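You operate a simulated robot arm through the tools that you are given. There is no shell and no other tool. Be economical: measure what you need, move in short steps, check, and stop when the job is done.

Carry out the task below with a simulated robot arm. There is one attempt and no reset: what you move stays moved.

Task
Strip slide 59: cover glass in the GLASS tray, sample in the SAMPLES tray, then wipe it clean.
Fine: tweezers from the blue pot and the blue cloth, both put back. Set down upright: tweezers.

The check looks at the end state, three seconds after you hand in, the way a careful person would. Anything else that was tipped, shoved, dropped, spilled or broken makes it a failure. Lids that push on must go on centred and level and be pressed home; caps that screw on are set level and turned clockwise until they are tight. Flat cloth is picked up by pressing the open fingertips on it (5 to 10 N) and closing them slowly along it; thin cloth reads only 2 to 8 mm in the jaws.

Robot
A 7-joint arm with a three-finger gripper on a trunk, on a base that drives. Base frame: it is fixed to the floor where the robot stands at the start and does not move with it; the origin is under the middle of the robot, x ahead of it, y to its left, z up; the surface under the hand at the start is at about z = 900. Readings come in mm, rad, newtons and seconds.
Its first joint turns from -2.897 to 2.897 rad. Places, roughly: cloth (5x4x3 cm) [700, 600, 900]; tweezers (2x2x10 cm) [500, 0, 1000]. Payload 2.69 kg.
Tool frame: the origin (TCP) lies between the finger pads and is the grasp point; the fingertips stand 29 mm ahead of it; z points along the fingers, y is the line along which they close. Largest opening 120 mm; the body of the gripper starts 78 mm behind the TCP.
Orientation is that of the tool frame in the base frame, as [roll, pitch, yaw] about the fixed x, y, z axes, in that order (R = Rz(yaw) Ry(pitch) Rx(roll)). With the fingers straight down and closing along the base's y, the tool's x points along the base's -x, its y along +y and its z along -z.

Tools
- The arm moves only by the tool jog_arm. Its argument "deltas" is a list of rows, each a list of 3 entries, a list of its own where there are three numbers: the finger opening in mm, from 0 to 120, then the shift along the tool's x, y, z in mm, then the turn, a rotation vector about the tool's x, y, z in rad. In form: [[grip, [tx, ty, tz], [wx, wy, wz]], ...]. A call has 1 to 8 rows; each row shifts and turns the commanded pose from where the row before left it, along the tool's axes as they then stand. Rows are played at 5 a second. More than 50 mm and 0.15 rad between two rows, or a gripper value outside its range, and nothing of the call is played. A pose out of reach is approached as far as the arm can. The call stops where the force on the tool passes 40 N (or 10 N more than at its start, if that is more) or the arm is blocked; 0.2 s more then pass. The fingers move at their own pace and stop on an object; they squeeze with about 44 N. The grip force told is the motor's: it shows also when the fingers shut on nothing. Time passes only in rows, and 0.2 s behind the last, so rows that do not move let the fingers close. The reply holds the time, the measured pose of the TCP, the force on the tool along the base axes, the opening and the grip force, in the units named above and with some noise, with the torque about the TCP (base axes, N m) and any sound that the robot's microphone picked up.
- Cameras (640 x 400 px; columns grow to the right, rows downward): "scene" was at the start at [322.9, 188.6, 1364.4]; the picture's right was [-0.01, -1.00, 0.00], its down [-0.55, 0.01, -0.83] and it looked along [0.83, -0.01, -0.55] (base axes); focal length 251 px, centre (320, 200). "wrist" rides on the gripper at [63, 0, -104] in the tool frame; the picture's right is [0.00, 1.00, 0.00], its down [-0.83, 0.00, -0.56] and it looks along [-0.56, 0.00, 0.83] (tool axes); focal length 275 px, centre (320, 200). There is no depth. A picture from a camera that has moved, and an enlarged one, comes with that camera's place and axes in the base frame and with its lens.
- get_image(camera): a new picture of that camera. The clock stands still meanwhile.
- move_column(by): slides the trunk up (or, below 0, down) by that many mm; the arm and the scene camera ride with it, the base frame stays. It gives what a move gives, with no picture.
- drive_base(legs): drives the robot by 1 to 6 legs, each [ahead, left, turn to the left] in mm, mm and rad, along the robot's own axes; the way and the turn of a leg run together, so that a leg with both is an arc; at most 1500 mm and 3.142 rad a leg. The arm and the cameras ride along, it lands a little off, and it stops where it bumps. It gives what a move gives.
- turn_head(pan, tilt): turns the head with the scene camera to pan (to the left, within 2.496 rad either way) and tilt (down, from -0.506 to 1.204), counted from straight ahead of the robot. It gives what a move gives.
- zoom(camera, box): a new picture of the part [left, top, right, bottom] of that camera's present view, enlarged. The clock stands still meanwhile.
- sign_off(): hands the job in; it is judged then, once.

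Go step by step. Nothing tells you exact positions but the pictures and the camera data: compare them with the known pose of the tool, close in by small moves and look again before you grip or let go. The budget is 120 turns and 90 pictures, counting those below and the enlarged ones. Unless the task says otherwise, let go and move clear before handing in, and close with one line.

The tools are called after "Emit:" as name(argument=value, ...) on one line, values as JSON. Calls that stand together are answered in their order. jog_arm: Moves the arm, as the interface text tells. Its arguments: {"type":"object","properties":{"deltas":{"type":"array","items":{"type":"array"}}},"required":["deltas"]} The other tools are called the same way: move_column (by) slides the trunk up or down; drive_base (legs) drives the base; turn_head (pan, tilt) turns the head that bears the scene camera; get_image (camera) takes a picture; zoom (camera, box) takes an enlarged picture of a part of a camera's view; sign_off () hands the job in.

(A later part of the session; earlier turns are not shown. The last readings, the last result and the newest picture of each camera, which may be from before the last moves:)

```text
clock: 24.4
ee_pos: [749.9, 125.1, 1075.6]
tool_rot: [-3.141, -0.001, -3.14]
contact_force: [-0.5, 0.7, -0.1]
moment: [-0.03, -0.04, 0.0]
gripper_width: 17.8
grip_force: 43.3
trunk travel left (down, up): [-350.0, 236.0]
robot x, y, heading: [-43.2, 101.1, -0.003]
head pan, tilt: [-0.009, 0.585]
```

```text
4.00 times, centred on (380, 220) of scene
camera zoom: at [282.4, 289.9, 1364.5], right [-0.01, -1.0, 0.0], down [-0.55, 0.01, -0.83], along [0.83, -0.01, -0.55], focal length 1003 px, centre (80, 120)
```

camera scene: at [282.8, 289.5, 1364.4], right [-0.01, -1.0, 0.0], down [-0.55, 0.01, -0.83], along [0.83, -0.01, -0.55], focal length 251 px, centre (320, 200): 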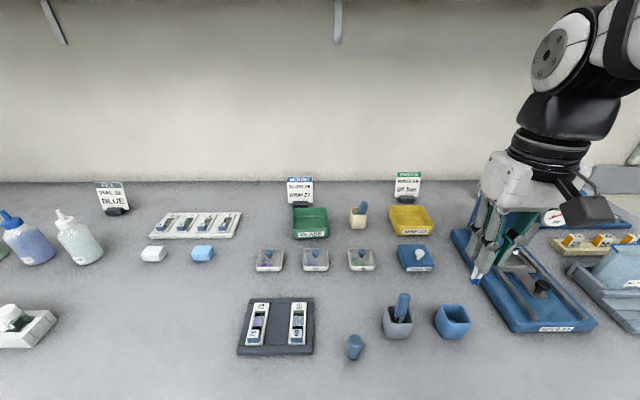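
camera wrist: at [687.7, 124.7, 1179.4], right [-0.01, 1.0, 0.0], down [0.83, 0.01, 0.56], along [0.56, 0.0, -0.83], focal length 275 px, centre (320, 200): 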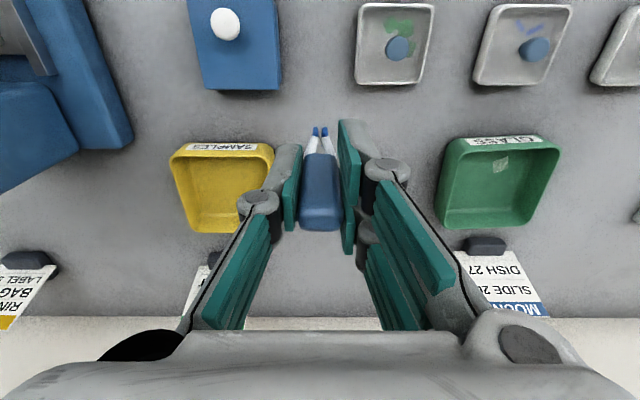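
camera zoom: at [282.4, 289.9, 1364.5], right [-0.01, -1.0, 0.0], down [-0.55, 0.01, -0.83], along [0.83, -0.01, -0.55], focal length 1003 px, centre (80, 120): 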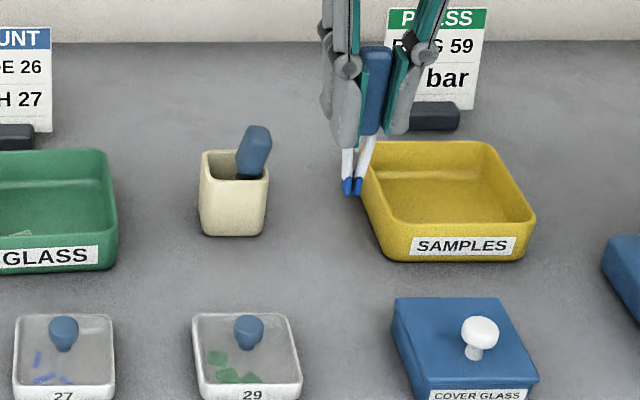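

Emit:
jog_arm(deltas=[[15, [-26, -27, 0], [0, 0, 0]], [15, [-26, -27, 0], [0, 0, 0]], [15, [-26, -27, 0], [0, 0, 0]], [15, [-24, -27, 0], [0, 0, 0]], [15, [0, 0, 30], [0, 0, 0]], [15, [0, 0, 25], [0, 0, 0]], [15, [0, 0, 0], [0, 0, 0]]])

Emit:
zoom(camera="wrist", box=[240, 50, 400, 150])

Emit:
zoom(camera="scene", box=[370, 190, 450, 240])

```text
clock: 26.0
ee_pos: [852.2, 14.6, 1016.9]
tool_rot: [-3.141, -0.001, -3.14]
contact_force: [-1.7, -0.6, 0.1]
moment: [0.02, 0.03, 0.03]
gripper_width: 17.2
grip_force: 43.1
trunk travel left (down, up): [-350.0, 236.0]
robot x, y, heading: [-42.8, 102.8, 0.001]
head pan, tilt: [-0.009, 0.585]
```

```text
4.00 times, centred on (320, 100) of wrist
camera zoom: at [788.7, 13.8, 1121.0], right [0.0, 1.0, 0.0], down [0.83, 0.0, 0.56], along [0.56, 0.0, -0.83], focal length 1101 px, centre (320, 600)
```

zoom: 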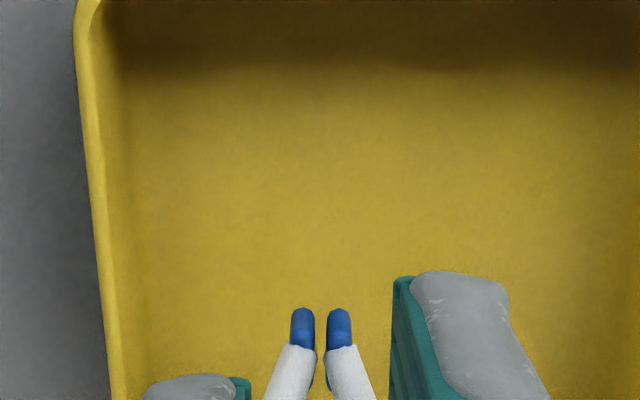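

```text
8.00 times, centred on (410, 215) of scene
camera zoom: at [282.8, 289.4, 1364.4], right [-0.01, -1.0, 0.0], down [-0.55, 0.01, -0.83], along [0.83, -0.01, -0.55], focal length 2006 px, centre (-400, 80)
```

zoom: 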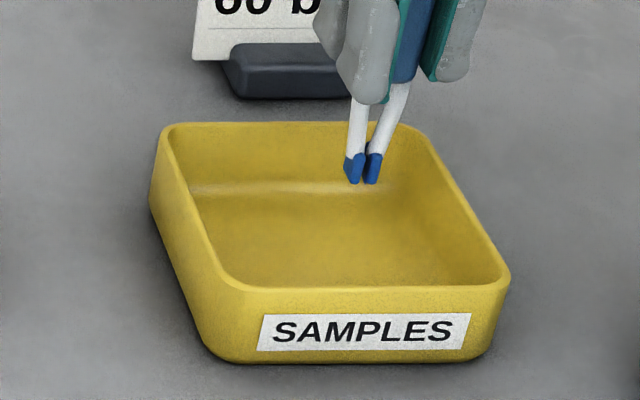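

Emit:
jog_arm(deltas=[[15, [0, 3, 15], [0, 0, 0]], [15, [0, 0, 14], [0, 0, 0]], [15, [0, 0, 3], [0, 0, 0]], [15, [0, 0, 0], [0, 0, 0]]])

Emit:
jog_arm(deltas=[[15, [0, 0, 1.5], [0, 0, 0]], [15, [0, 0, 1.5], [0, 0, 0]], [15, [0, 0, 0], [0, 0, 0]]])

Emit:
zoom(camera="wrist", box=[240, 50, 400, 150])

```text
clock: 27.0
ee_pos: [852.1, 18.9, 987.5]
tool_rot: [-3.14, -0.001, -3.141]
contact_force: [-0.6, 0.4, -0.8]
moment: [0.0, 0.03, -0.02]
gripper_width: 17.5
grip_force: 42.9
trunk travel left (down, up): [-350.0, 236.0]
robot x, y, heading: [-35.7, 104.8, 0.001]
head pan, tilt: [-0.009, 0.585]
```

```text
clock: 27.8
ee_pos: [852.3, 17.7, 984.0]
tool_rot: [3.141, -0.001, 3.141]
contact_force: [-0.6, 0.2, 0.4]
moment: [0.03, 0.03, 0.03]
gripper_width: 17.6
grip_force: 43.1
trunk travel left (down, up): [-350.0, 236.0]
robot x, y, heading: [-37.9, 100.8, 0.001]
head pan, tilt: [-0.009, 0.585]
```

```text
4.00 times, centred on (320, 100) of wrist
camera zoom: at [788.7, 17.4, 1086.8], right [0.0, 1.0, 0.0], down [0.83, 0.0, 0.56], along [0.56, 0.0, -0.83], focal length 1101 px, centre (320, 600)
```

zoom: 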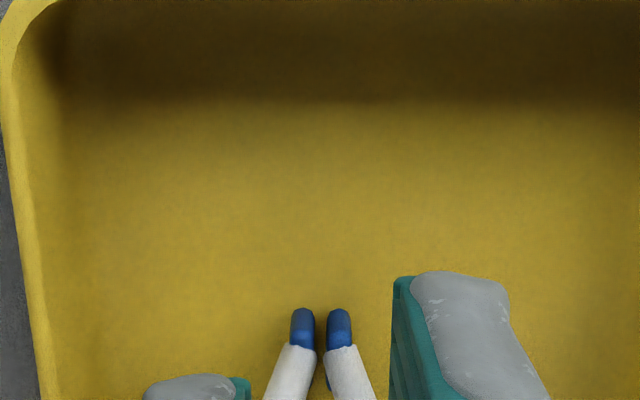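

Emit:
jog_arm(deltas=[[15, [0, 0, 1.5], [0, 0, 0]], [15, [0, 0, 1.5], [0, 0, 0]], [15, [0, 0, 0], [0, 0, 0]]])

Emit:
zoom(camera="wrist", box=[240, 50, 400, 150])

```text
clock: 28.6
ee_pos: [852.4, 17.9, 981.6]
tool_rot: [-3.141, -0.002, 3.141]
contact_force: [-0.1, -0.5, 1.6]
moment: [0.01, 0.01, 0.0]
gripper_width: 17.5
grip_force: 42.6
trunk travel left (down, up): [-350.0, 236.0]
robot x, y, heading: [-42.5, 100.2, -0.002]
head pan, tilt: [-0.009, 0.585]
```

```text
4.00 times, centred on (320, 100) of wrist
camera zoom: at [788.8, 17.6, 1084.6], right [0.0, 1.0, 0.0], down [0.83, 0.0, 0.56], along [0.56, 0.0, -0.83], focal length 1101 px, centre (320, 600)
```

zoom: 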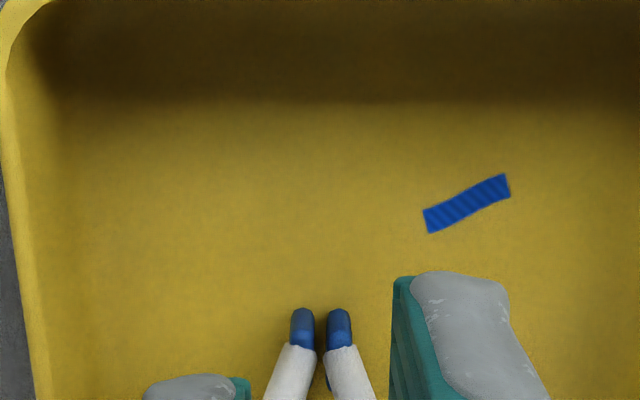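

Sample lies in the SAMPLES tray. Lifting out and returning the tweezers to the blue pot.

Emit:
jog_arm(deltas=[[15, [0, 0, -45], [0, 0, 0]], [15, [0, 0, -45], [0, 0, 0]], [15, [0, 27, -40], [0, 0, 0]], [15, [46, 0, 0], [0, 0, 0]], [15, [46, 0, 0], [0, 0, 0]], [15, [46, 0, 0], [0, 0, 0]], [15, [46, 0, 0], [0, 0, 0]], [15, [46, 0, 0], [0, 0, 0]]])

Emit:
jog_arm(deltas=[[15, [43, 0, 0], [0, 0, 0]], [15, [42, 0, 0], [0, 0, 0]], [15, [0, 0, 0], [0, 0, 0]], [15, [0, 0, 0], [0, 0, 0]]])

Emit:
get_image(camera="wrist")

Emit:
zoom(camera="scene", box=[400, 230, 528, 350])

```text
clock: 30.4
ee_pos: [619.5, 45.4, 1111.5]
tool_rot: [-3.141, -0.001, -3.141]
contact_force: [0.8, 0.8, -0.6]
moment: [0.01, 0.07, 0.01]
gripper_width: 17.4
grip_force: 42.7
trunk travel left (down, up): [-350.0, 236.0]
robot x, y, heading: [-42.0, 99.4, 0.005]
head pan, tilt: [-0.009, 0.585]
```

```text
clock: 31.4
ee_pos: [536.3, 43.7, 1108.9]
tool_rot: [3.141, 0.0, 3.141]
contact_force: [-1.2, -0.5, -0.2]
moment: [0.01, 0.02, 0.0]
gripper_width: 17.3
grip_force: 42.7
trunk travel left (down, up): [-350.0, 236.0]
robot x, y, heading: [-42.9, 99.0, 0.001]
head pan, tilt: [-0.009, 0.585]
```

```text
42 pictures are left
camera wrist: at [472.3, 43.6, 1211.7], right [0.0, 1.0, 0.0], down [0.83, 0.0, 0.56], along [0.56, 0.0, -0.83], focal length 275 px, centre (320, 200)
```

wrist: 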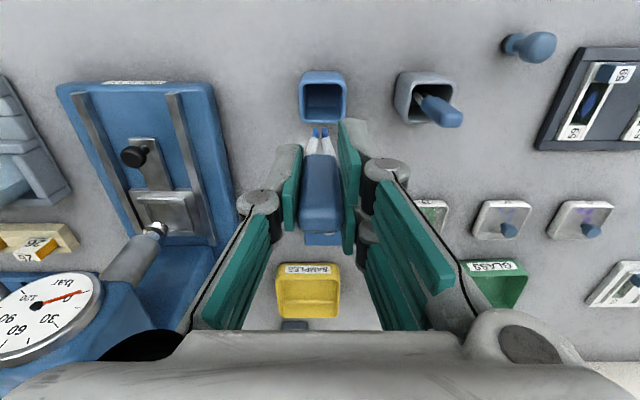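

```text
3.33 times, centred on (464, 290) of scene
camera zoom: at [282.8, 289.5, 1364.4], right [-0.01, -1.0, 0.0], down [-0.55, 0.01, -0.83], along [0.83, -0.01, -0.55], focal length 836 px, centre (-160, -100)
```

zoom: 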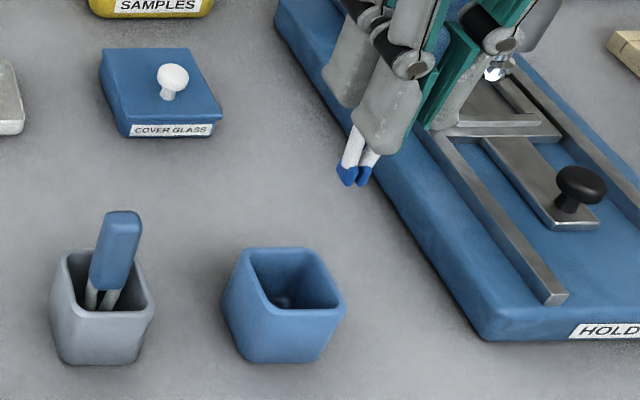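

Pot is beneath. Lowering the tweezers in with a small correction.

Emit:
jog_arm(deltas=[[15, [-1.5, 1.5, 30], [0, 0, 0]], [15, [0, 0, 30], [0, 0, 0]], [15, [0, 0, 20], [0, 0, 0]], [15, [0, 0, 0], [0, 0, 0]]])

Emit:
zoom(camera="wrist", box=[240, 50, 400, 250])

Emit:
zoom(camera="scene", box=[400, 270, 496, 330])

```text
clock: 32.4
ee_pos: [537.6, 45.6, 1030.5]
tool_rot: [-3.14, 0.0, 3.141]
contact_force: [-0.3, -0.8, -0.5]
moment: [-0.04, 0.0, -0.03]
gripper_width: 17.8
grip_force: 43.0
trunk travel left (down, up): [-350.0, 236.0]
robot x, y, heading: [-39.6, 101.4, -0.001]
head pan, tilt: [-0.009, 0.585]
```

```text
2.00 times, centred on (320, 150) of wrist
camera zoom: at [475.9, 44.8, 1133.6], right [0.0, 1.0, 0.0], down [0.83, 0.0, 0.56], along [0.56, 0.0, -0.83], focal length 551 px, centre (320, 300)
```

zoom: 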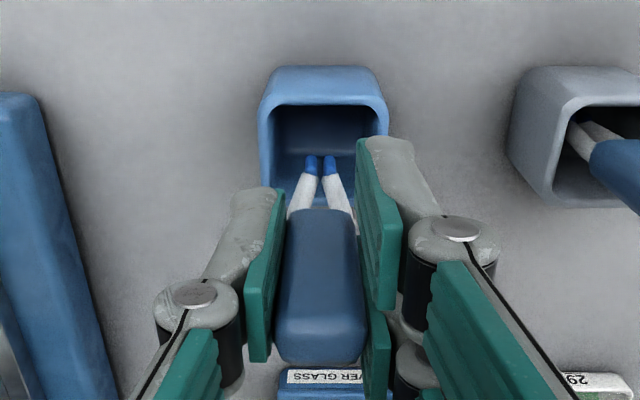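

```text
6.67 times, centred on (448, 300) of scene
camera zoom: at [282.7, 289.5, 1364.4], right [-0.01, -1.0, 0.0], down [-0.55, 0.01, -0.83], along [0.83, -0.01, -0.55], focal length 1672 px, centre (-533, -467)
```

zoom: 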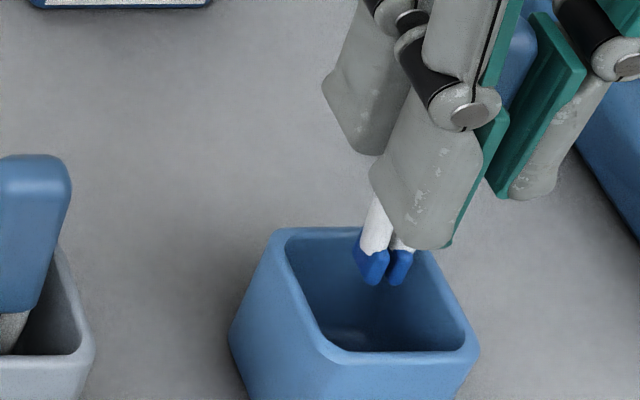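

Emit:
jog_arm(deltas=[[15, [2, 0.5, 20], [0, 0, 0]], [15, [0, 0, 20], [0, 0, 0]], [15, [0, 0, 4], [0, 0, 0]], [15, [0, 0, 0], [0, 0, 0]]])

Emit:
jog_arm(deltas=[[15, [0, 0, 1], [0, 0, 0]], [15, [0, 0, 1], [0, 0, 0]], [15, [0, 0, 0], [0, 0, 0]]])

```text
clock: 33.4
ee_pos: [535.4, 46.9, 987.4]
tool_rot: [3.142, 0.001, 3.141]
contact_force: [0.6, -0.6, -0.8]
moment: [0.0, -0.02, -0.01]
gripper_width: 17.5
grip_force: 42.7
trunk travel left (down, up): [-350.0, 236.0]
robot x, y, heading: [-37.8, 101.9, -0.002]
head pan, tilt: [-0.009, 0.585]
```

```text
clock: 34.2
ee_pos: [535.2, 46.8, 986.4]
tool_rot: [3.141, 0.001, 3.141]
contact_force: [-0.5, 0.3, 0.5]
moment: [0.03, -0.02, 0.04]
gripper_width: 17.5
grip_force: 42.7
trunk travel left (down, up): [-350.0, 236.0]
robot x, y, heading: [-42.2, 99.0, -0.001]
head pan, tilt: [-0.009, 0.585]
```

Emit:
jog_arm(deltas=[[15, [0, 0, 1], [0, 0, 0]], [15, [0, 0, 1], [0, 0, 0]], [15, [0, 0, 0], [0, 0, 0]]])

Emit:
zoom(camera="wrist", box=[240, 80, 400, 280])

```text
clock: 35.0
ee_pos: [537.2, 46.4, 982.2]
tool_rot: [-3.141, 0.0, 3.141]
contact_force: [1.1, -0.4, -0.6]
moment: [0.01, 0.03, 0.05]
gripper_width: 17.4
grip_force: 43.3
trunk travel left (down, up): [-350.0, 236.0]
robot x, y, heading: [-42.5, 105.0, 0.0]
head pan, tilt: [-0.009, 0.585]
```

```text
2.00 times, centred on (320, 180) of wrist
camera zoom: at [473.2, 46.6, 1086.6], right [0.0, 1.0, 0.0], down [0.83, 0.0, 0.56], along [0.56, 0.0, -0.83], focal length 551 px, centre (320, 240)
```

zoom: 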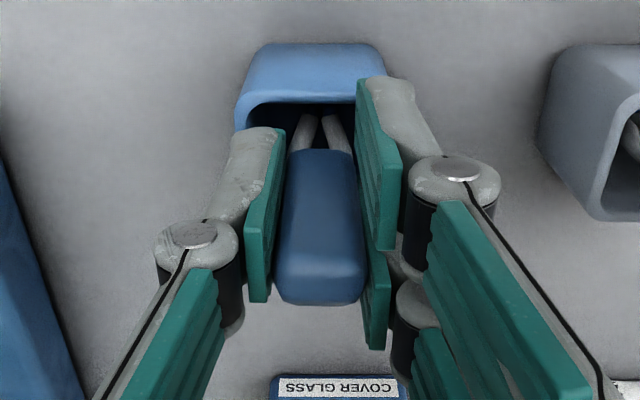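

Emit:
jog_arm(deltas=[[15, [0, -0.7, 1], [0, 0, 0]], [15, [0, 0, 1], [0, 0, 0]], [15, [0, 0, 0], [0, 0, 0]]])

```text
clock: 35.8
ee_pos: [536.6, 45.3, 981.8]
tool_rot: [3.141, 0.002, 3.14]
contact_force: [-0.1, 0.4, 9.3]
moment: [0.01, -0.08, 0.02]
gripper_width: 17.3
grip_force: 42.8
trunk travel left (down, up): [-350.0, 236.0]
robot x, y, heading: [-40.9, 99.8, -0.001]
head pan, tilt: [-0.009, 0.585]
```

Tips rest on the pot floor. Releasing slowly.

Emit:
jog_arm(deltas=[[15, [0, 0, -1], [0, 0, 0]], [18, [0, 0, 0], [0, 0, 0]], [20, [0, 0, 0], [0, 0, 0]], [25, [0, 0, 0], [0, 0, 0]], [45, [0, 0, 0], [0, 0, 0]], [45, [0, 0, 0], [0, 0, 0]]])

Emit:
zoom(camera="wrist", box=[240, 80, 400, 280])

```text
clock: 37.2
ee_pos: [536.9, 47.2, 981.9]
tool_rot: [-3.14, 0.0, 3.141]
contact_force: [-0.4, -0.1, 0.2]
moment: [-0.01, 0.03, 0.0]
gripper_width: 45.1
grip_force: 0.1
trunk travel left (down, up): [-350.0, 236.0]
robot x, y, heading: [-43.3, 101.6, 0.001]
head pan, tilt: [-0.009, 0.585]
```

```text
2.00 times, centred on (320, 180) of wrist
camera zoom: at [473.4, 46.0, 1085.9], right [0.0, 1.0, 0.0], down [0.83, 0.0, 0.56], along [0.56, 0.0, -0.83], focal length 551 px, centre (320, 240)
```

zoom: 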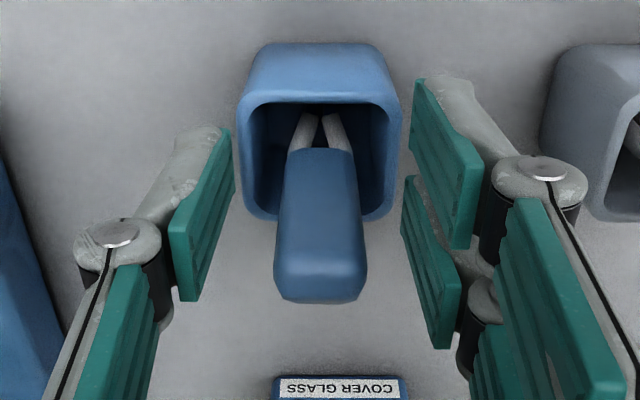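

Tweezers stand upright. Rising and moving to above the blue cloth at about (722,570).

Emit:
jog_arm(deltas=[[45, [0, 0, -40], [0, 0, 0]], [45, [0, 0, -40], [0, 0, 0]], [45, [0, 0, -45], [0, 0, 0]], [60, [-15, 44, 0], [0, 0, 0]], [70, [-15, 44, 0], [0, 0, 0]], [80, [-15, 44, 0], [0, 0, 0]], [80, [-15, 44, 0], [0, 0, 0]], [80, [-15, 44, 0], [0, 0, 0]]])

Emit:
jog_arm(deltas=[[80, [-15, 44, 0], [0, 0, 0]], [80, [-15, 44, 0], [0, 0, 0]], [80, [-15, 44, 0], [0, 0, 0]], [80, [-15, 44, 0], [0, 0, 0]], [80, [-15, 44, 0], [0, 0, 0]], [80, [-15, 44, 0], [0, 0, 0]], [80, [-15, 40, 0], [0, 0, 0]], [80, [0, 0, 0], [0, 0, 0]]])

Emit:
get_image(camera="wrist")

Emit:
get_image(camera="scene")

```text
clock: 39.0
ee_pos: [614.2, 268.3, 1104.5]
tool_rot: [3.141, -0.001, 3.139]
contact_force: [-1.4, -0.5, -0.1]
moment: [0.0, -0.01, -0.01]
gripper_width: 79.9
grip_force: 0.2
trunk travel left (down, up): [-350.0, 236.0]
robot x, y, heading: [-39.2, 99.9, -0.0]
head pan, tilt: [-0.009, 0.585]
```

```text
clock: 40.8
ee_pos: [713.7, 569.9, 1107.5]
tool_rot: [-3.139, 0.0, -3.141]
contact_force: [-0.4, -0.4, 0.3]
moment: [-0.01, -0.02, 0.02]
gripper_width: 80.2
grip_force: 0.0
trunk travel left (down, up): [-350.0, 236.0]
robot x, y, heading: [-38.2, 102.1, -0.002]
head pan, tilt: [-0.009, 0.585]
```

```text
36 pictures are left
camera wrist: at [652.4, 570.4, 1211.7], right [0.0, 1.0, 0.0], down [0.83, 0.0, 0.56], along [0.56, 0.0, -0.83], focal length 275 px, centre (320, 200)
```

wrist: 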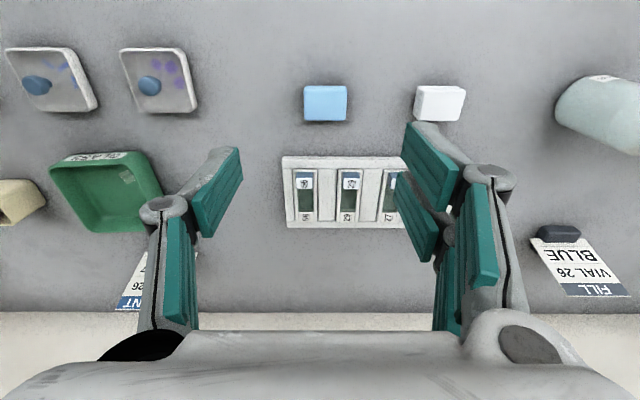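

```text
35 pictures are left
camera scene: at [282.7, 289.6, 1364.4], right [-0.01, -1.0, 0.0], down [-0.55, 0.01, -0.83], along [0.83, -0.01, -0.55], focal length 251 px, centre (320, 200)
```

scene: 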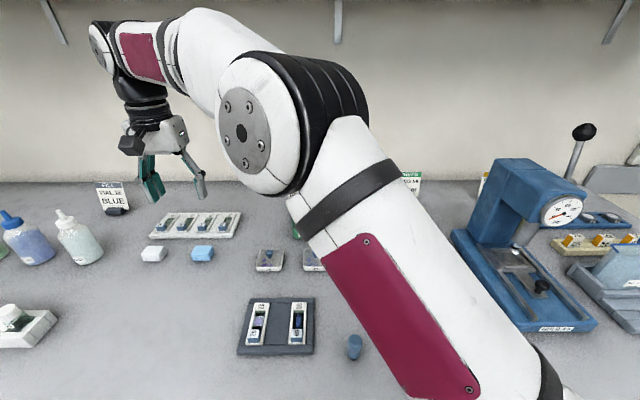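

Cloth top is around (731,577,~915). I'll rotate the gripper 90° so it closes along x (fitting later between the slide's rails), then descend.

Emit:
jog_arm(deltas=[[80, [-15.6, 6.6, 0], [0, 0, -0.145]], [80, [0, 0, 0], [0, 0, -0.149]], [80, [0, 0, 0], [0, 0, -0.149]], [80, [0, 0, 0], [0, 0, -0.149]], [80, [0, 0, 0], [0, 0, -0.149]], [80, [0, 0, 0], [0, 0, -0.149]], [80, [0, 0, 0], [0, 0, -0.149]], [80, [0, 0, 0], [0, 0, -0.149]]])

Emit:
jog_arm(deltas=[[80, [0, 0, 0], [0, 0, -0.149]], [80, [0, 0, 0], [0, 0, -0.149]], [80, [0, 0, 0], [0, 0, -0.0848]], [80, [0, 0, 40], [0, 0, 0]], [80, [0, 0, 40], [0, 0, 0]], [80, [0, 0, 0], [0, 0, 0]], [80, [0, 0, 0], [0, 0, 0]]])

Emit:
get_image(camera="wrist")

Emit:
zoom(camera="scene", box=[122, 210, 282, 310])

```text
clock: 42.6
ee_pos: [731.3, 577.0, 1106.1]
tool_rot: [-3.141, 0.0, -1.952]
contact_force: [-0.1, 0.3, -0.8]
moment: [-0.01, 0.03, -0.02]
gripper_width: 79.8
grip_force: 0.0
trunk travel left (down, up): [-350.0, 236.0]
robot x, y, heading: [-43.1, 97.1, -0.001]
head pan, tilt: [-0.009, 0.585]
```

```text
clock: 44.2
ee_pos: [732.3, 578.9, 1026.9]
tool_rot: [-3.14, -0.001, -1.572]
contact_force: [0.5, -0.4, 0.0]
moment: [-0.01, 0.0, -0.02]
gripper_width: 80.0
grip_force: 0.1
trunk travel left (down, up): [-350.0, 236.0]
robot x, y, heading: [-38.0, 105.0, -0.006]
head pan, tilt: [-0.009, 0.585]
```

```text
34 pictures are left
camera wrist: at [731.7, 516.1, 1130.0], right [-1.0, 0.0, 0.0], down [0.0, 0.83, 0.56], along [0.0, 0.56, -0.83], focal length 275 px, centre (320, 200)
```

wrist: 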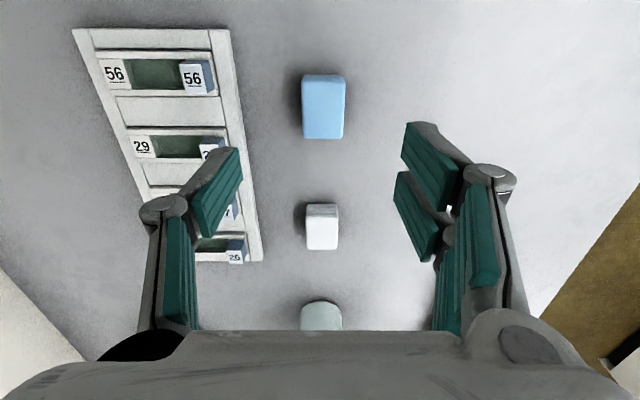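

```text
4.00 times, centred on (202, 260) of scene
camera zoom: at [282.8, 289.6, 1364.4], right [-0.01, -1.0, 0.0], down [-0.55, 0.01, -0.83], along [0.83, -0.01, -0.55], focal length 1003 px, centre (792, -40)
```

zoom: 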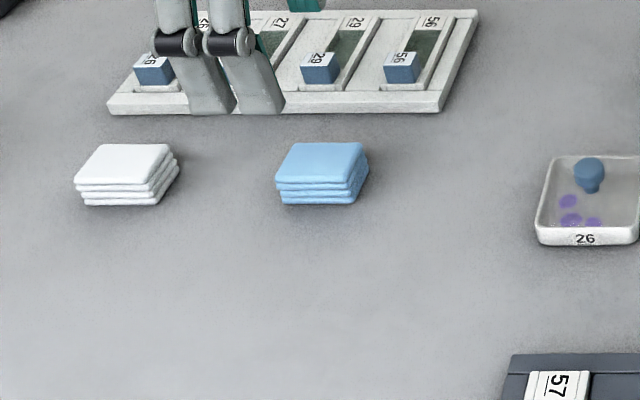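

Cloth is centred nearly below at (729,577). Opening to 64 mm and descending around it.

Emit:
jog_arm(deltas=[[64, [1, 2, 40], [0, 0, 0]], [64, [0, 0, 30], [0, 0, 0]], [64, [0, 0, 10], [0, 0, 0]], [64, [0, 0, 0], [0, 0, 0]]])

Emit:
get_image(camera="wrist")

Emit:
zoom(camera="scene", box=[162, 220, 242, 270])

```text
clock: 45.2
ee_pos: [729.8, 575.9, 948.7]
tool_rot: [-3.141, 0.001, -1.571]
contact_force: [0.1, 0.1, 0.3]
moment: [-0.02, 0.01, 0.01]
gripper_width: 63.9
grip_force: 0.0
trunk travel left (down, up): [-350.0, 236.0]
robot x, y, heading: [-38.2, 98.8, 0.002]
head pan, tilt: [-0.009, 0.585]
```

```text
32 pictures are left
camera wrist: at [729.3, 513.0, 1050.3], right [-1.0, 0.0, 0.0], down [0.0, 0.83, 0.56], along [0.0, 0.56, -0.83], focal length 275 px, centre (320, 200)
```

wrist: 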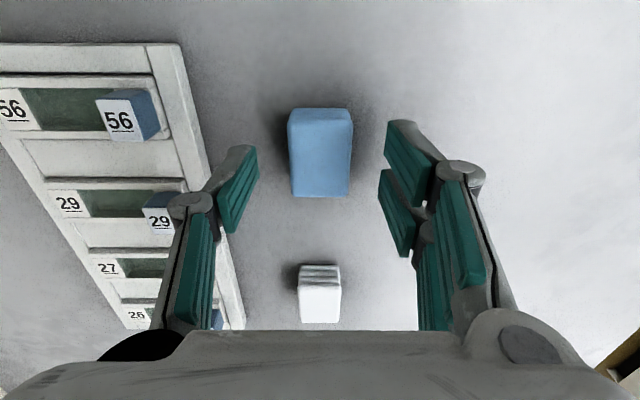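

```text
8.00 times, centred on (202, 245) of scene
camera zoom: at [282.8, 289.5, 1364.4], right [-0.01, -1.0, 0.0], down [-0.55, 0.01, -0.83], along [0.83, -0.01, -0.55], focal length 2006 px, centre (1264, -160)
```

zoom: 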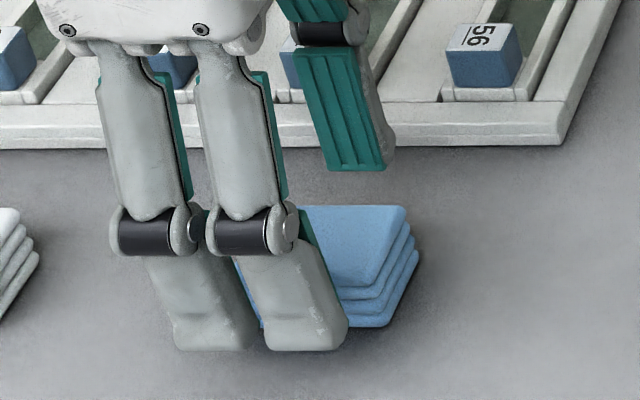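

Emit:
jog_arm(deltas=[[64, [0, 0, 8], [0, 0, 0]], [64, [0, 0, 6], [0, 0, 0]], [64, [0, 0, 0], [0, 0, 0]], [50, [0, 0, 0], [0, 0, 0]], [40, [0, 0, 0], [0, 0, 0]], [32, [0, 0, 0], [0, 0, 0]], [28, [0, 0, 0], [0, 0, 0]], [24, [0, 0, 0], [0, 0, 0]]])

Emit:
get_image(camera="wrist")

```text
clock: 47.0
ee_pos: [727.8, 577.3, 933.1]
tool_rot: [3.141, 0.0, -1.572]
contact_force: [1.1, 0.3, 0.3]
moment: [-0.02, -0.01, 0.0]
gripper_width: 30.3
grip_force: 43.9
trunk travel left (down, up): [-350.0, 236.0]
robot x, y, heading: [-40.0, 100.9, -0.001]
head pan, tilt: [-0.009, 0.585]
```

```text
30 pictures are left
camera wrist: at [729.0, 512.9, 1036.2], right [-1.0, 0.0, 0.0], down [0.0, 0.83, 0.56], along [0.0, 0.56, -0.83], focal length 275 px, centre (320, 200)
```

wrist: 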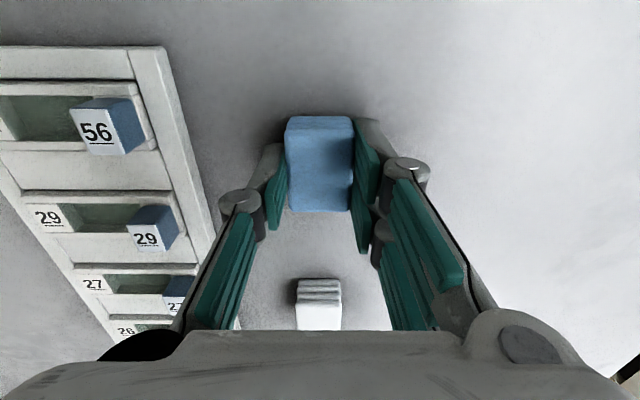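

The cloth pad is gripped (30 mm wide). Lifting and carrying over slide 59.

Emit:
jog_arm(deltas=[[20, [0, 0, -40], [0, 0, 0]], [20, [0, 0, -40], [0, 0, 0]], [20, [35.6, 25.6, 0], [0, 0, 0]], [20, [35.6, 25.6, 0], [0, 0, 0]], [20, [35.6, 25.6, 0], [0, 0, 0]], [20, [35.6, 25.6, 0], [0, 0, 0]], [20, [35.6, 25.6, 0], [0, 0, 0]], [20, [35.6, 25.6, 0], [0, 0, 0]]])

Emit:
jog_arm(deltas=[[20, [34.8, 25.3, 0], [0, 0, 0]], [20, [0, 0, 0], [0, 0, 0]], [20, [0, 0, 0], [0, 0, 0]]])

Emit:
get_image(camera="wrist")

Emit:
zoom(camera="scene", box=[240, 270, 352, 340])

```text
clock: 48.8
ee_pos: [576.4, 363.2, 1014.2]
tool_rot: [3.14, 0.0, -1.571]
contact_force: [0.0, 0.4, 0.3]
moment: [0.0, 0.01, 0.0]
gripper_width: 30.5
grip_force: 44.3
trunk travel left (down, up): [-350.0, 236.0]
robot x, y, heading: [-38.4, 101.2, -0.001]
head pan, tilt: [-0.009, 0.585]
```

```text
clock: 49.6
ee_pos: [550.5, 329.2, 1014.6]
tool_rot: [3.141, -0.001, -1.57]
contact_force: [-0.7, 0.0, 0.3]
moment: [0.01, 0.0, 0.0]
gripper_width: 30.1
grip_force: 43.9
trunk travel left (down, up): [-350.0, 236.0]
robot x, y, heading: [-37.9, 102.2, 0.001]
head pan, tilt: [-0.009, 0.585]
```

```text
29 pictures are left
camera wrist: at [550.8, 265.1, 1118.2], right [-1.0, 0.0, 0.0], down [0.0, 0.83, 0.56], along [0.0, 0.56, -0.83], focal length 275 px, centre (320, 200)
```

wrist: 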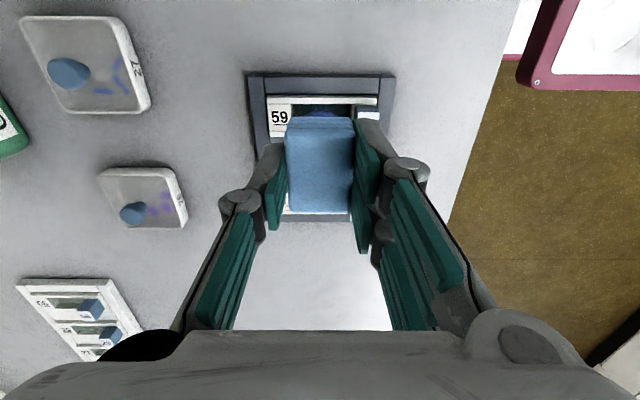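

```text
5.71 times, centred on (296, 305) of scene
camera zoom: at [282.8, 289.5, 1364.4], right [-0.01, -1.0, 0.0], down [-0.55, 0.01, -0.83], along [0.83, -0.01, -0.55], focal length 1433 px, centre (457, -400)
```

zoom: 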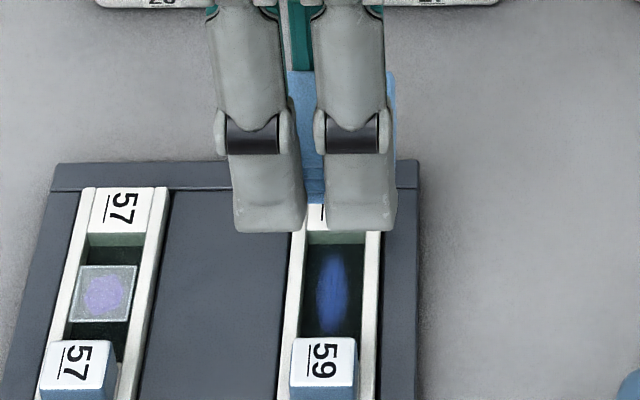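

The smear lies in the channel between rails. I'll lower the pad onto it gently, slightly shifted toward +x to keep the fingers clear of the blue block.

Emit:
jog_arm(deltas=[[20, [0, -2.7, 30], [0, 0, 0]], [20, [0, 0, 24], [0, 0, 0]], [20, [0, 0, 0], [0, 0, 0]]])

Emit:
zoom(camera="scene", box=[258, 280, 338, 330])

Emit:
zoom(camera="wrist", box=[240, 50, 400, 150])

```text
clock: 50.4
ee_pos: [554.5, 328.9, 958.9]
tool_rot: [3.141, -0.001, -1.569]
contact_force: [0.4, 0.0, 0.1]
moment: [0.0, 0.0, -0.03]
gripper_width: 30.2
grip_force: 44.4
trunk travel left (down, up): [-350.0, 236.0]
robot x, y, heading: [-40.9, 104.5, 0.0]
head pan, tilt: [-0.009, 0.585]
```

```text
8.00 times, centred on (298, 305) of scene
camera zoom: at [282.7, 289.5, 1364.4], right [-0.01, -1.0, 0.0], down [-0.55, 0.01, -0.83], along [0.83, -0.01, -0.55], focal length 2006 px, centre (496, -640)
```

zoom: 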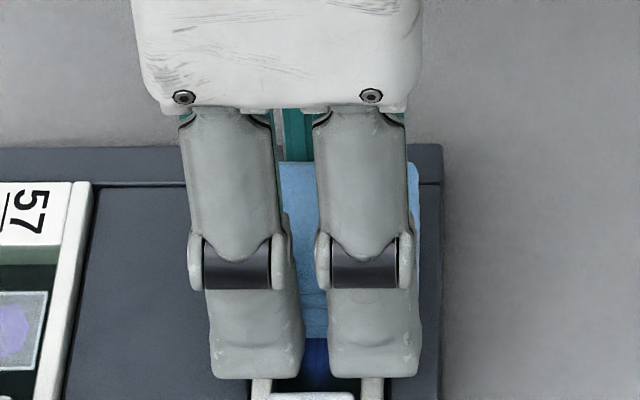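

```text
4.00 times, centred on (320, 100) of wrist
camera zoom: at [554.8, 264.4, 1061.9], right [-1.0, 0.0, 0.0], down [0.0, 0.83, 0.56], along [0.0, 0.56, -0.83], focal length 1101 px, centre (320, 600)
```

zoom: 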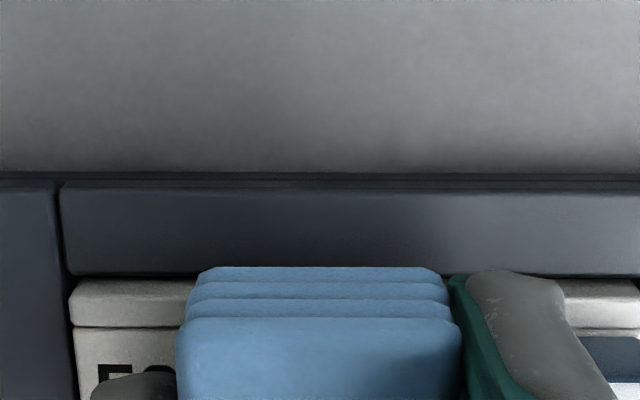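

Emit:
jog_arm(deltas=[[20, [0, 0, 3], [0, 0, 0]], [20, [0, 0, 2], [0, 0, 0]], [20, [0, 0, 0], [0, 0, 0]]])

Emit:
jog_arm(deltas=[[20, [0, 0, 1.5], [0, 0, 0]], [20, [0, 0, 1], [0, 0, 0]], [20, [0, 0, 0], [0, 0, 0]]])

```text
clock: 51.2
ee_pos: [553.6, 327.6, 954.6]
tool_rot: [3.14, 0.0, -1.571]
contact_force: [-0.5, 0.6, -0.3]
moment: [-0.02, 0.01, -0.01]
gripper_width: 30.5
grip_force: 43.8
trunk travel left (down, up): [-350.0, 236.0]
robot x, y, heading: [-43.1, 102.2, -0.001]
head pan, tilt: [-0.009, 0.585]
```

```text
clock: 52.0
ee_pos: [553.1, 327.7, 951.1]
tool_rot: [-3.141, 0.001, -1.57]
contact_force: [0.6, -0.1, -0.1]
moment: [-0.04, 0.03, -0.01]
gripper_width: 30.1
grip_force: 44.0
trunk travel left (down, up): [-350.0, 236.0]
robot x, y, heading: [-41.1, 97.8, 0.003]
head pan, tilt: [-0.009, 0.585]
```

Emit:
jog_arm(deltas=[[20, [0, 0, 1.5], [0, 0, 0]], [20, [0, 0, 1], [0, 0, 0]], [20, [0, 0, 0], [0, 0, 0]]])

```text
clock: 52.8
ee_pos: [553.6, 327.5, 949.5]
tool_rot: [-3.141, 0.0, -1.571]
contact_force: [-0.1, 0.3, -0.6]
moment: [-0.02, 0.01, 0.01]
gripper_width: 30.2
grip_force: 43.5
trunk travel left (down, up): [-350.0, 236.0]
robot x, y, heading: [-35.4, 101.5, 0.006]
head pan, tilt: [-0.009, 0.585]
```

Emit:
jog_arm(deltas=[[20, [0, 0, 1.5], [0, 0, 0]], [20, [0, 0, 1], [0, 0, 0]], [20, [0, 0, 0], [0, 0, 0]]])

Emit:
zoom(camera="wrist", box=[240, 80, 400, 180])

```text
clock: 53.6
ee_pos: [553.5, 328.5, 946.7]
tool_rot: [-3.14, 0.0, -1.571]
contact_force: [0.4, -0.2, 9.3]
moment: [-0.02, 0.01, 0.0]
gripper_width: 30.5
grip_force: 44.1
trunk travel left (down, up): [-350.0, 236.0]
robot x, y, heading: [-35.0, 102.9, 0.003]
head pan, tilt: [-0.009, 0.585]
```

```text
4.00 times, centred on (320, 130) of wrist
camera zoom: at [553.2, 264.4, 1050.2], right [-1.0, 0.0, 0.0], down [0.0, 0.83, 0.56], along [0.0, 0.56, -0.83], focal length 1101 px, centre (320, 480)
```

zoom: 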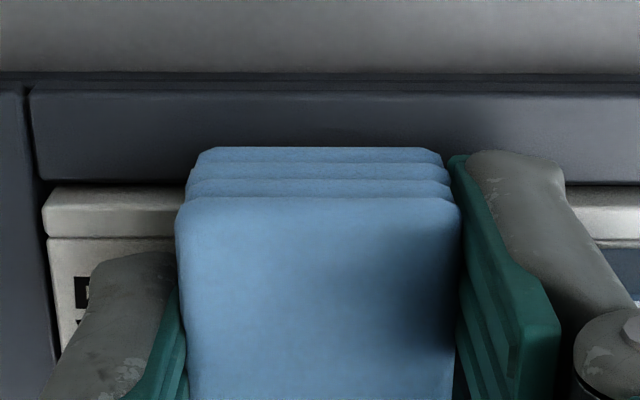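

Contact at 9 N. Rubbing with short strokes.

Emit:
jog_arm(deltas=[[20, [5, 0, 0], [0, 0, 0]], [20, [5, 0, 0], [0, 0, 0]], [20, [-5, 0, 0], [0, 0, 0]], [20, [-5, 0, 0], [0, 0, 0]], [20, [-5, 0, 0], [0, 0, 0]], [20, [-5, 0, 0], [0, 0, 0]], [20, [5, 0, 0], [0, 0, 0]], [20, [5, 0, 0], [0, 0, 0]]])

```text
clock: 55.4
ee_pos: [553.8, 329.1, 946.0]
tool_rot: [-3.14, 0.002, -1.57]
contact_force: [-0.1, 6.9, 9.8]
moment: [0.24, 0.02, -0.04]
gripper_width: 30.5
grip_force: 43.7
trunk travel left (down, up): [-350.0, 236.0]
robot x, y, heading: [-40.8, 100.8, -0.002]
head pan, tilt: [-0.009, 0.585]
```

Emit:
jog_arm(deltas=[[20, [0, 0, -30], [0, 0, 0]], [20, [0, 0, -35], [0, 0, 0]], [20, [0, 0, 0], [0, 0, 0]]])

Emit:
zoom(camera="scene", box=[240, 280, 336, 340])

```text
clock: 56.2
ee_pos: [555.3, 328.9, 1013.5]
tool_rot: [-3.141, -0.002, -1.572]
contact_force: [-0.3, 0.0, -1.0]
moment: [0.01, -0.02, -0.02]
gripper_width: 30.1
grip_force: 43.6
trunk travel left (down, up): [-350.0, 236.0]
robot x, y, heading: [-39.5, 99.0, 0.006]
head pan, tilt: [-0.009, 0.585]
```

```text
6.67 times, centred on (288, 310) of scene
camera zoom: at [282.8, 289.5, 1364.4], right [-0.01, -1.0, 0.0], down [-0.55, 0.01, -0.83], along [0.83, -0.01, -0.55], focal length 1672 px, centre (533, -533)
```

zoom: 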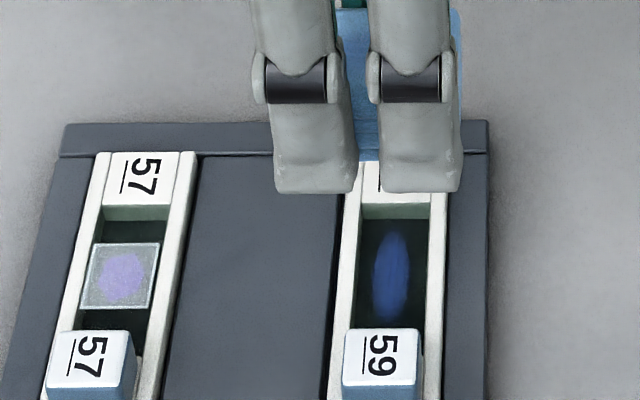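

Emit:
zoom(camera="scene", box=[240, 270, 352, 340])

```text
5.71 times, centred on (296, 305) of scene
camera zoom: at [282.8, 289.5, 1364.4], right [-0.01, -1.0, 0.0], down [-0.55, 0.01, -0.83], along [0.83, -0.01, -0.55], focal length 1433 px, centre (457, -400)
```

zoom: 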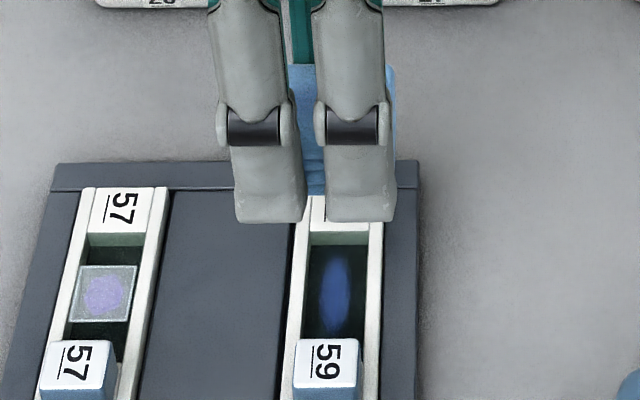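

The smear looks a bit fainter, so rubbing works; more strokes.

Emit:
jog_arm(deltas=[[20, [0, 0, 35], [0, 0, 0]], [20, [0, 0, 25], [0, 0, 0]], [20, [0, 0, 5], [0, 0, 0]], [20, [0, 0, 0.5], [0, 0, 0]], [20, [0, 0, 0], [0, 0, 0]]])

Emit:
jog_arm(deltas=[[20, [7, 0, 0], [0, 0, 0]], [20, [7, 0, 0], [0, 0, 0]], [20, [-7, 0, 0], [0, 0, 0]], [20, [-7, 0, 0], [0, 0, 0]], [20, [-7, 0, 0], [0, 0, 0]], [20, [-7, 0, 0], [0, 0, 0]], [20, [7, 0, 0], [0, 0, 0]], [20, [7, 0, 0], [0, 0, 0]]])

Emit:
jog_arm(deltas=[[20, [7, 0, 0], [0, 0, 0]], [20, [7, 0, 0], [0, 0, 0]], [20, [-7, 0, 0], [0, 0, 0]], [20, [-7, 0, 0], [0, 0, 0]], [20, [-7, 0, 0], [0, 0, 0]], [20, [-7, 0, 0], [0, 0, 0]], [20, [7, 0, 0], [0, 0, 0]], [20, [7, 0, 0], [0, 0, 0]]])

Emit:
jog_arm(deltas=[[20, [0, 0, -30], [0, 0, 0]], [20, [0, 0, -35], [0, 0, 0]], [20, [0, 0, 0], [0, 0, 0]]])

Emit:
zoom(camera="scene", box=[240, 270, 352, 340])

```text
clock: 57.4
ee_pos: [554.3, 328.7, 946.9]
tool_rot: [3.141, -0.001, -1.569]
contact_force: [-0.4, 0.0, -0.4]
moment: [0.03, -0.01, -0.04]
gripper_width: 30.6
grip_force: 43.8
trunk travel left (down, up): [-350.0, 236.0]
robot x, y, heading: [-37.3, 101.9, -0.0]
head pan, tilt: [-0.009, 0.585]
```

```text
clock: 59.2
ee_pos: [552.9, 328.4, 947.4]
tool_rot: [-3.14, 0.003, -1.569]
contact_force: [0.8, 9.8, 12.4]
moment: [0.25, 0.03, -0.05]
gripper_width: 30.4
grip_force: 44.3
trunk travel left (down, up): [-350.0, 236.0]
robot x, y, heading: [-41.8, 97.9, 0.002]
head pan, tilt: [-0.009, 0.585]
```

```text
clock: 61.0
ee_pos: [554.4, 331.2, 946.6]
tool_rot: [-3.141, 0.004, -1.569]
contact_force: [1.5, 9.4, 12.8]
moment: [0.32, 0.07, -0.01]
gripper_width: 30.6
grip_force: 44.3
trunk travel left (down, up): [-350.0, 236.0]
robot x, y, heading: [-38.2, 98.7, 0.002]
head pan, tilt: [-0.009, 0.585]
```

```text
clock: 61.8
ee_pos: [553.2, 328.4, 1012.6]
tool_rot: [-3.141, -0.002, -1.57]
contact_force: [0.5, 0.8, 0.2]
moment: [0.0, 0.0, -0.01]
gripper_width: 30.3
grip_force: 43.8
trunk travel left (down, up): [-350.0, 236.0]
robot x, y, heading: [-41.9, 102.0, -0.0]
head pan, tilt: [-0.009, 0.585]
```

```text
5.71 times, centred on (296, 305) of scene
camera zoom: at [282.8, 289.5, 1364.4], right [-0.01, -1.0, 0.0], down [-0.55, 0.01, -0.83], along [0.83, -0.01, -0.55], focal length 1433 px, centre (457, -400)
```

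zoom: 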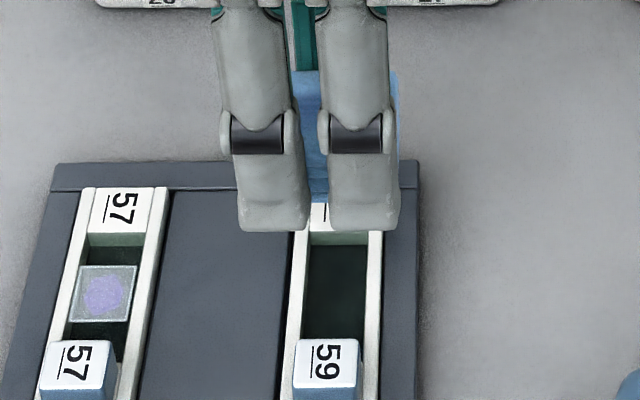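

Emit:
zoom(camera="scene", box=[280, 305, 320, 330])

```text
16.00 times, centred on (300, 318) of scene
camera zoom: at [282.8, 289.5, 1364.4], right [-0.01, -1.0, 0.0], down [-0.55, 0.01, -0.83], along [0.83, -0.01, -0.55], focal length 4012 px, centre (640, -1680)
```

zoom: 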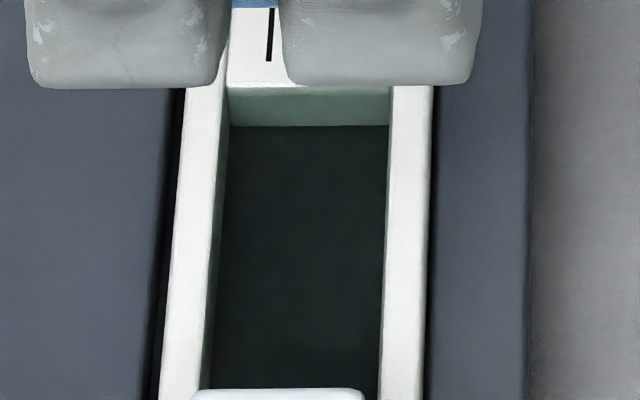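

The slide is clean. Returning the cloth to its place at (729,577).

Emit:
jog_arm(deltas=[[20, [-35.5, -25.2, 0], [0, 0, 0]], [20, [-35.5, -25.2, 0], [0, 0, 0]], [20, [-35.5, -25.2, 0], [0, 0, 0]], [20, [-35.5, -25.2, 0], [0, 0, 0]], [20, [-35.5, -25.2, 0], [0, 0, 0]], [20, [-35.5, -25.2, 0], [0, 0, 0]], [20, [-35.4, -25, 0], [0, 0, 0]], [20, [0, 0, 0], [0, 0, 0]]])

Emit:
jog_arm(deltas=[[20, [0, 0, 40], [0, 0, 0]], [20, [0, 0, 25], [0, 0, 0]], [20, [0, 0, 8], [0, 0, 0]], [20, [0, 0, 0], [0, 0, 0]]])

Emit:
zoom(camera="scene", box=[130, 210, 258, 290])

```text
clock: 63.6
ee_pos: [730.1, 577.6, 1012.9]
tool_rot: [-3.141, -0.002, -1.571]
contact_force: [0.0, 0.8, -0.8]
moment: [-0.02, -0.03, 0.03]
gripper_width: 30.2
grip_force: 44.1
trunk travel left (down, up): [-350.0, 236.0]
robot x, y, heading: [-40.0, 102.1, -0.001]
head pan, tilt: [-0.009, 0.585]
```

```text
clock: 64.6
ee_pos: [731.4, 577.7, 937.8]
tool_rot: [-3.141, 0.0, -1.569]
contact_force: [0.3, -0.4, -0.1]
moment: [-0.02, 0.02, 0.0]
gripper_width: 30.4
grip_force: 44.3
trunk travel left (down, up): [-350.0, 236.0]
robot x, y, heading: [-40.1, 100.3, -0.001]
head pan, tilt: [-0.009, 0.585]
```

```text
5.00 times, centred on (194, 250) of scene
camera zoom: at [282.8, 289.6, 1364.4], right [-0.01, -1.0, 0.0], down [-0.55, 0.01, -0.83], along [0.83, -0.01, -0.55], focal length 1254 px, centre (950, -50)
```

zoom: 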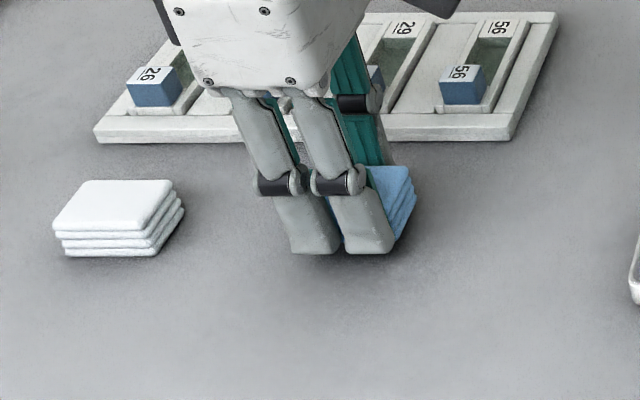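

Emit:
jog_arm(deltas=[[20, [0, 0, 2], [0, 0, 0]], [20, [0, 0, 1.5], [0, 0, 0]], [20, [0, 0, 1], [0, 0, 0]], [20, [0, 0, 0], [0, 0, 0]]])

```text
clock: 65.6
ee_pos: [730.2, 576.4, 934.2]
tool_rot: [3.142, 0.0, -1.569]
contact_force: [0.3, -0.8, 0.3]
moment: [0.01, 0.01, -0.03]
gripper_width: 30.2
grip_force: 43.9
trunk travel left (down, up): [-350.0, 236.0]
robot x, y, heading: [-36.7, 100.2, 0.0]
head pan, tilt: [-0.009, 0.585]
```

Emit:
jog_arm(deltas=[[20, [0, 0, 1], [0, 0, 0]], [20, [0, 0, 0], [0, 0, 0]], [32, [0, 0, 0], [0, 0, 0]], [40, [0, 0, 0], [0, 0, 0]], [64, [0, 0, 0], [0, 0, 0]], [64, [0, 0, -15], [0, 0, 0]], [64, [0, 0, -45], [0, 0, 0]], [64, [0, 0, -45], [0, 0, 0]]])

Emit:
get_image(camera="wrist")

Emit:
get_image(camera="scene")

```text
clock: 67.4
ee_pos: [728.7, 576.3, 1037.0]
tool_rot: [3.14, -0.001, -1.57]
contact_force: [-0.2, 0.6, -0.6]
moment: [0.0, 0.0, 0.03]
gripper_width: 63.8
grip_force: 0.1
trunk travel left (down, up): [-350.0, 236.0]
robot x, y, heading: [-37.9, 102.0, 0.002]
head pan, tilt: [-0.009, 0.585]
```

```text
19 pictures are left
camera wrist: at [728.9, 513.9, 1139.5], right [-1.0, 0.0, 0.0], down [0.0, 0.83, 0.55], along [0.0, 0.55, -0.83], focal length 275 px, centre (320, 200)
```

wrist: 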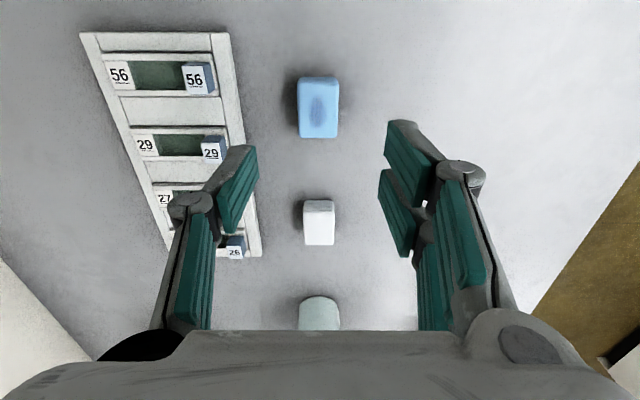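

```text
18 pictures are left
camera scene: at [283.0, 289.7, 1364.3], right [-0.01, -1.0, 0.0], down [-0.55, 0.01, -0.83], along [0.83, -0.01, -0.55], focal length 251 px, centre (320, 200)
```

scene: 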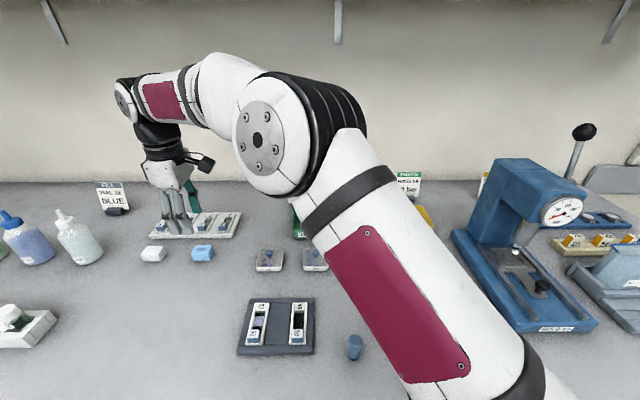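

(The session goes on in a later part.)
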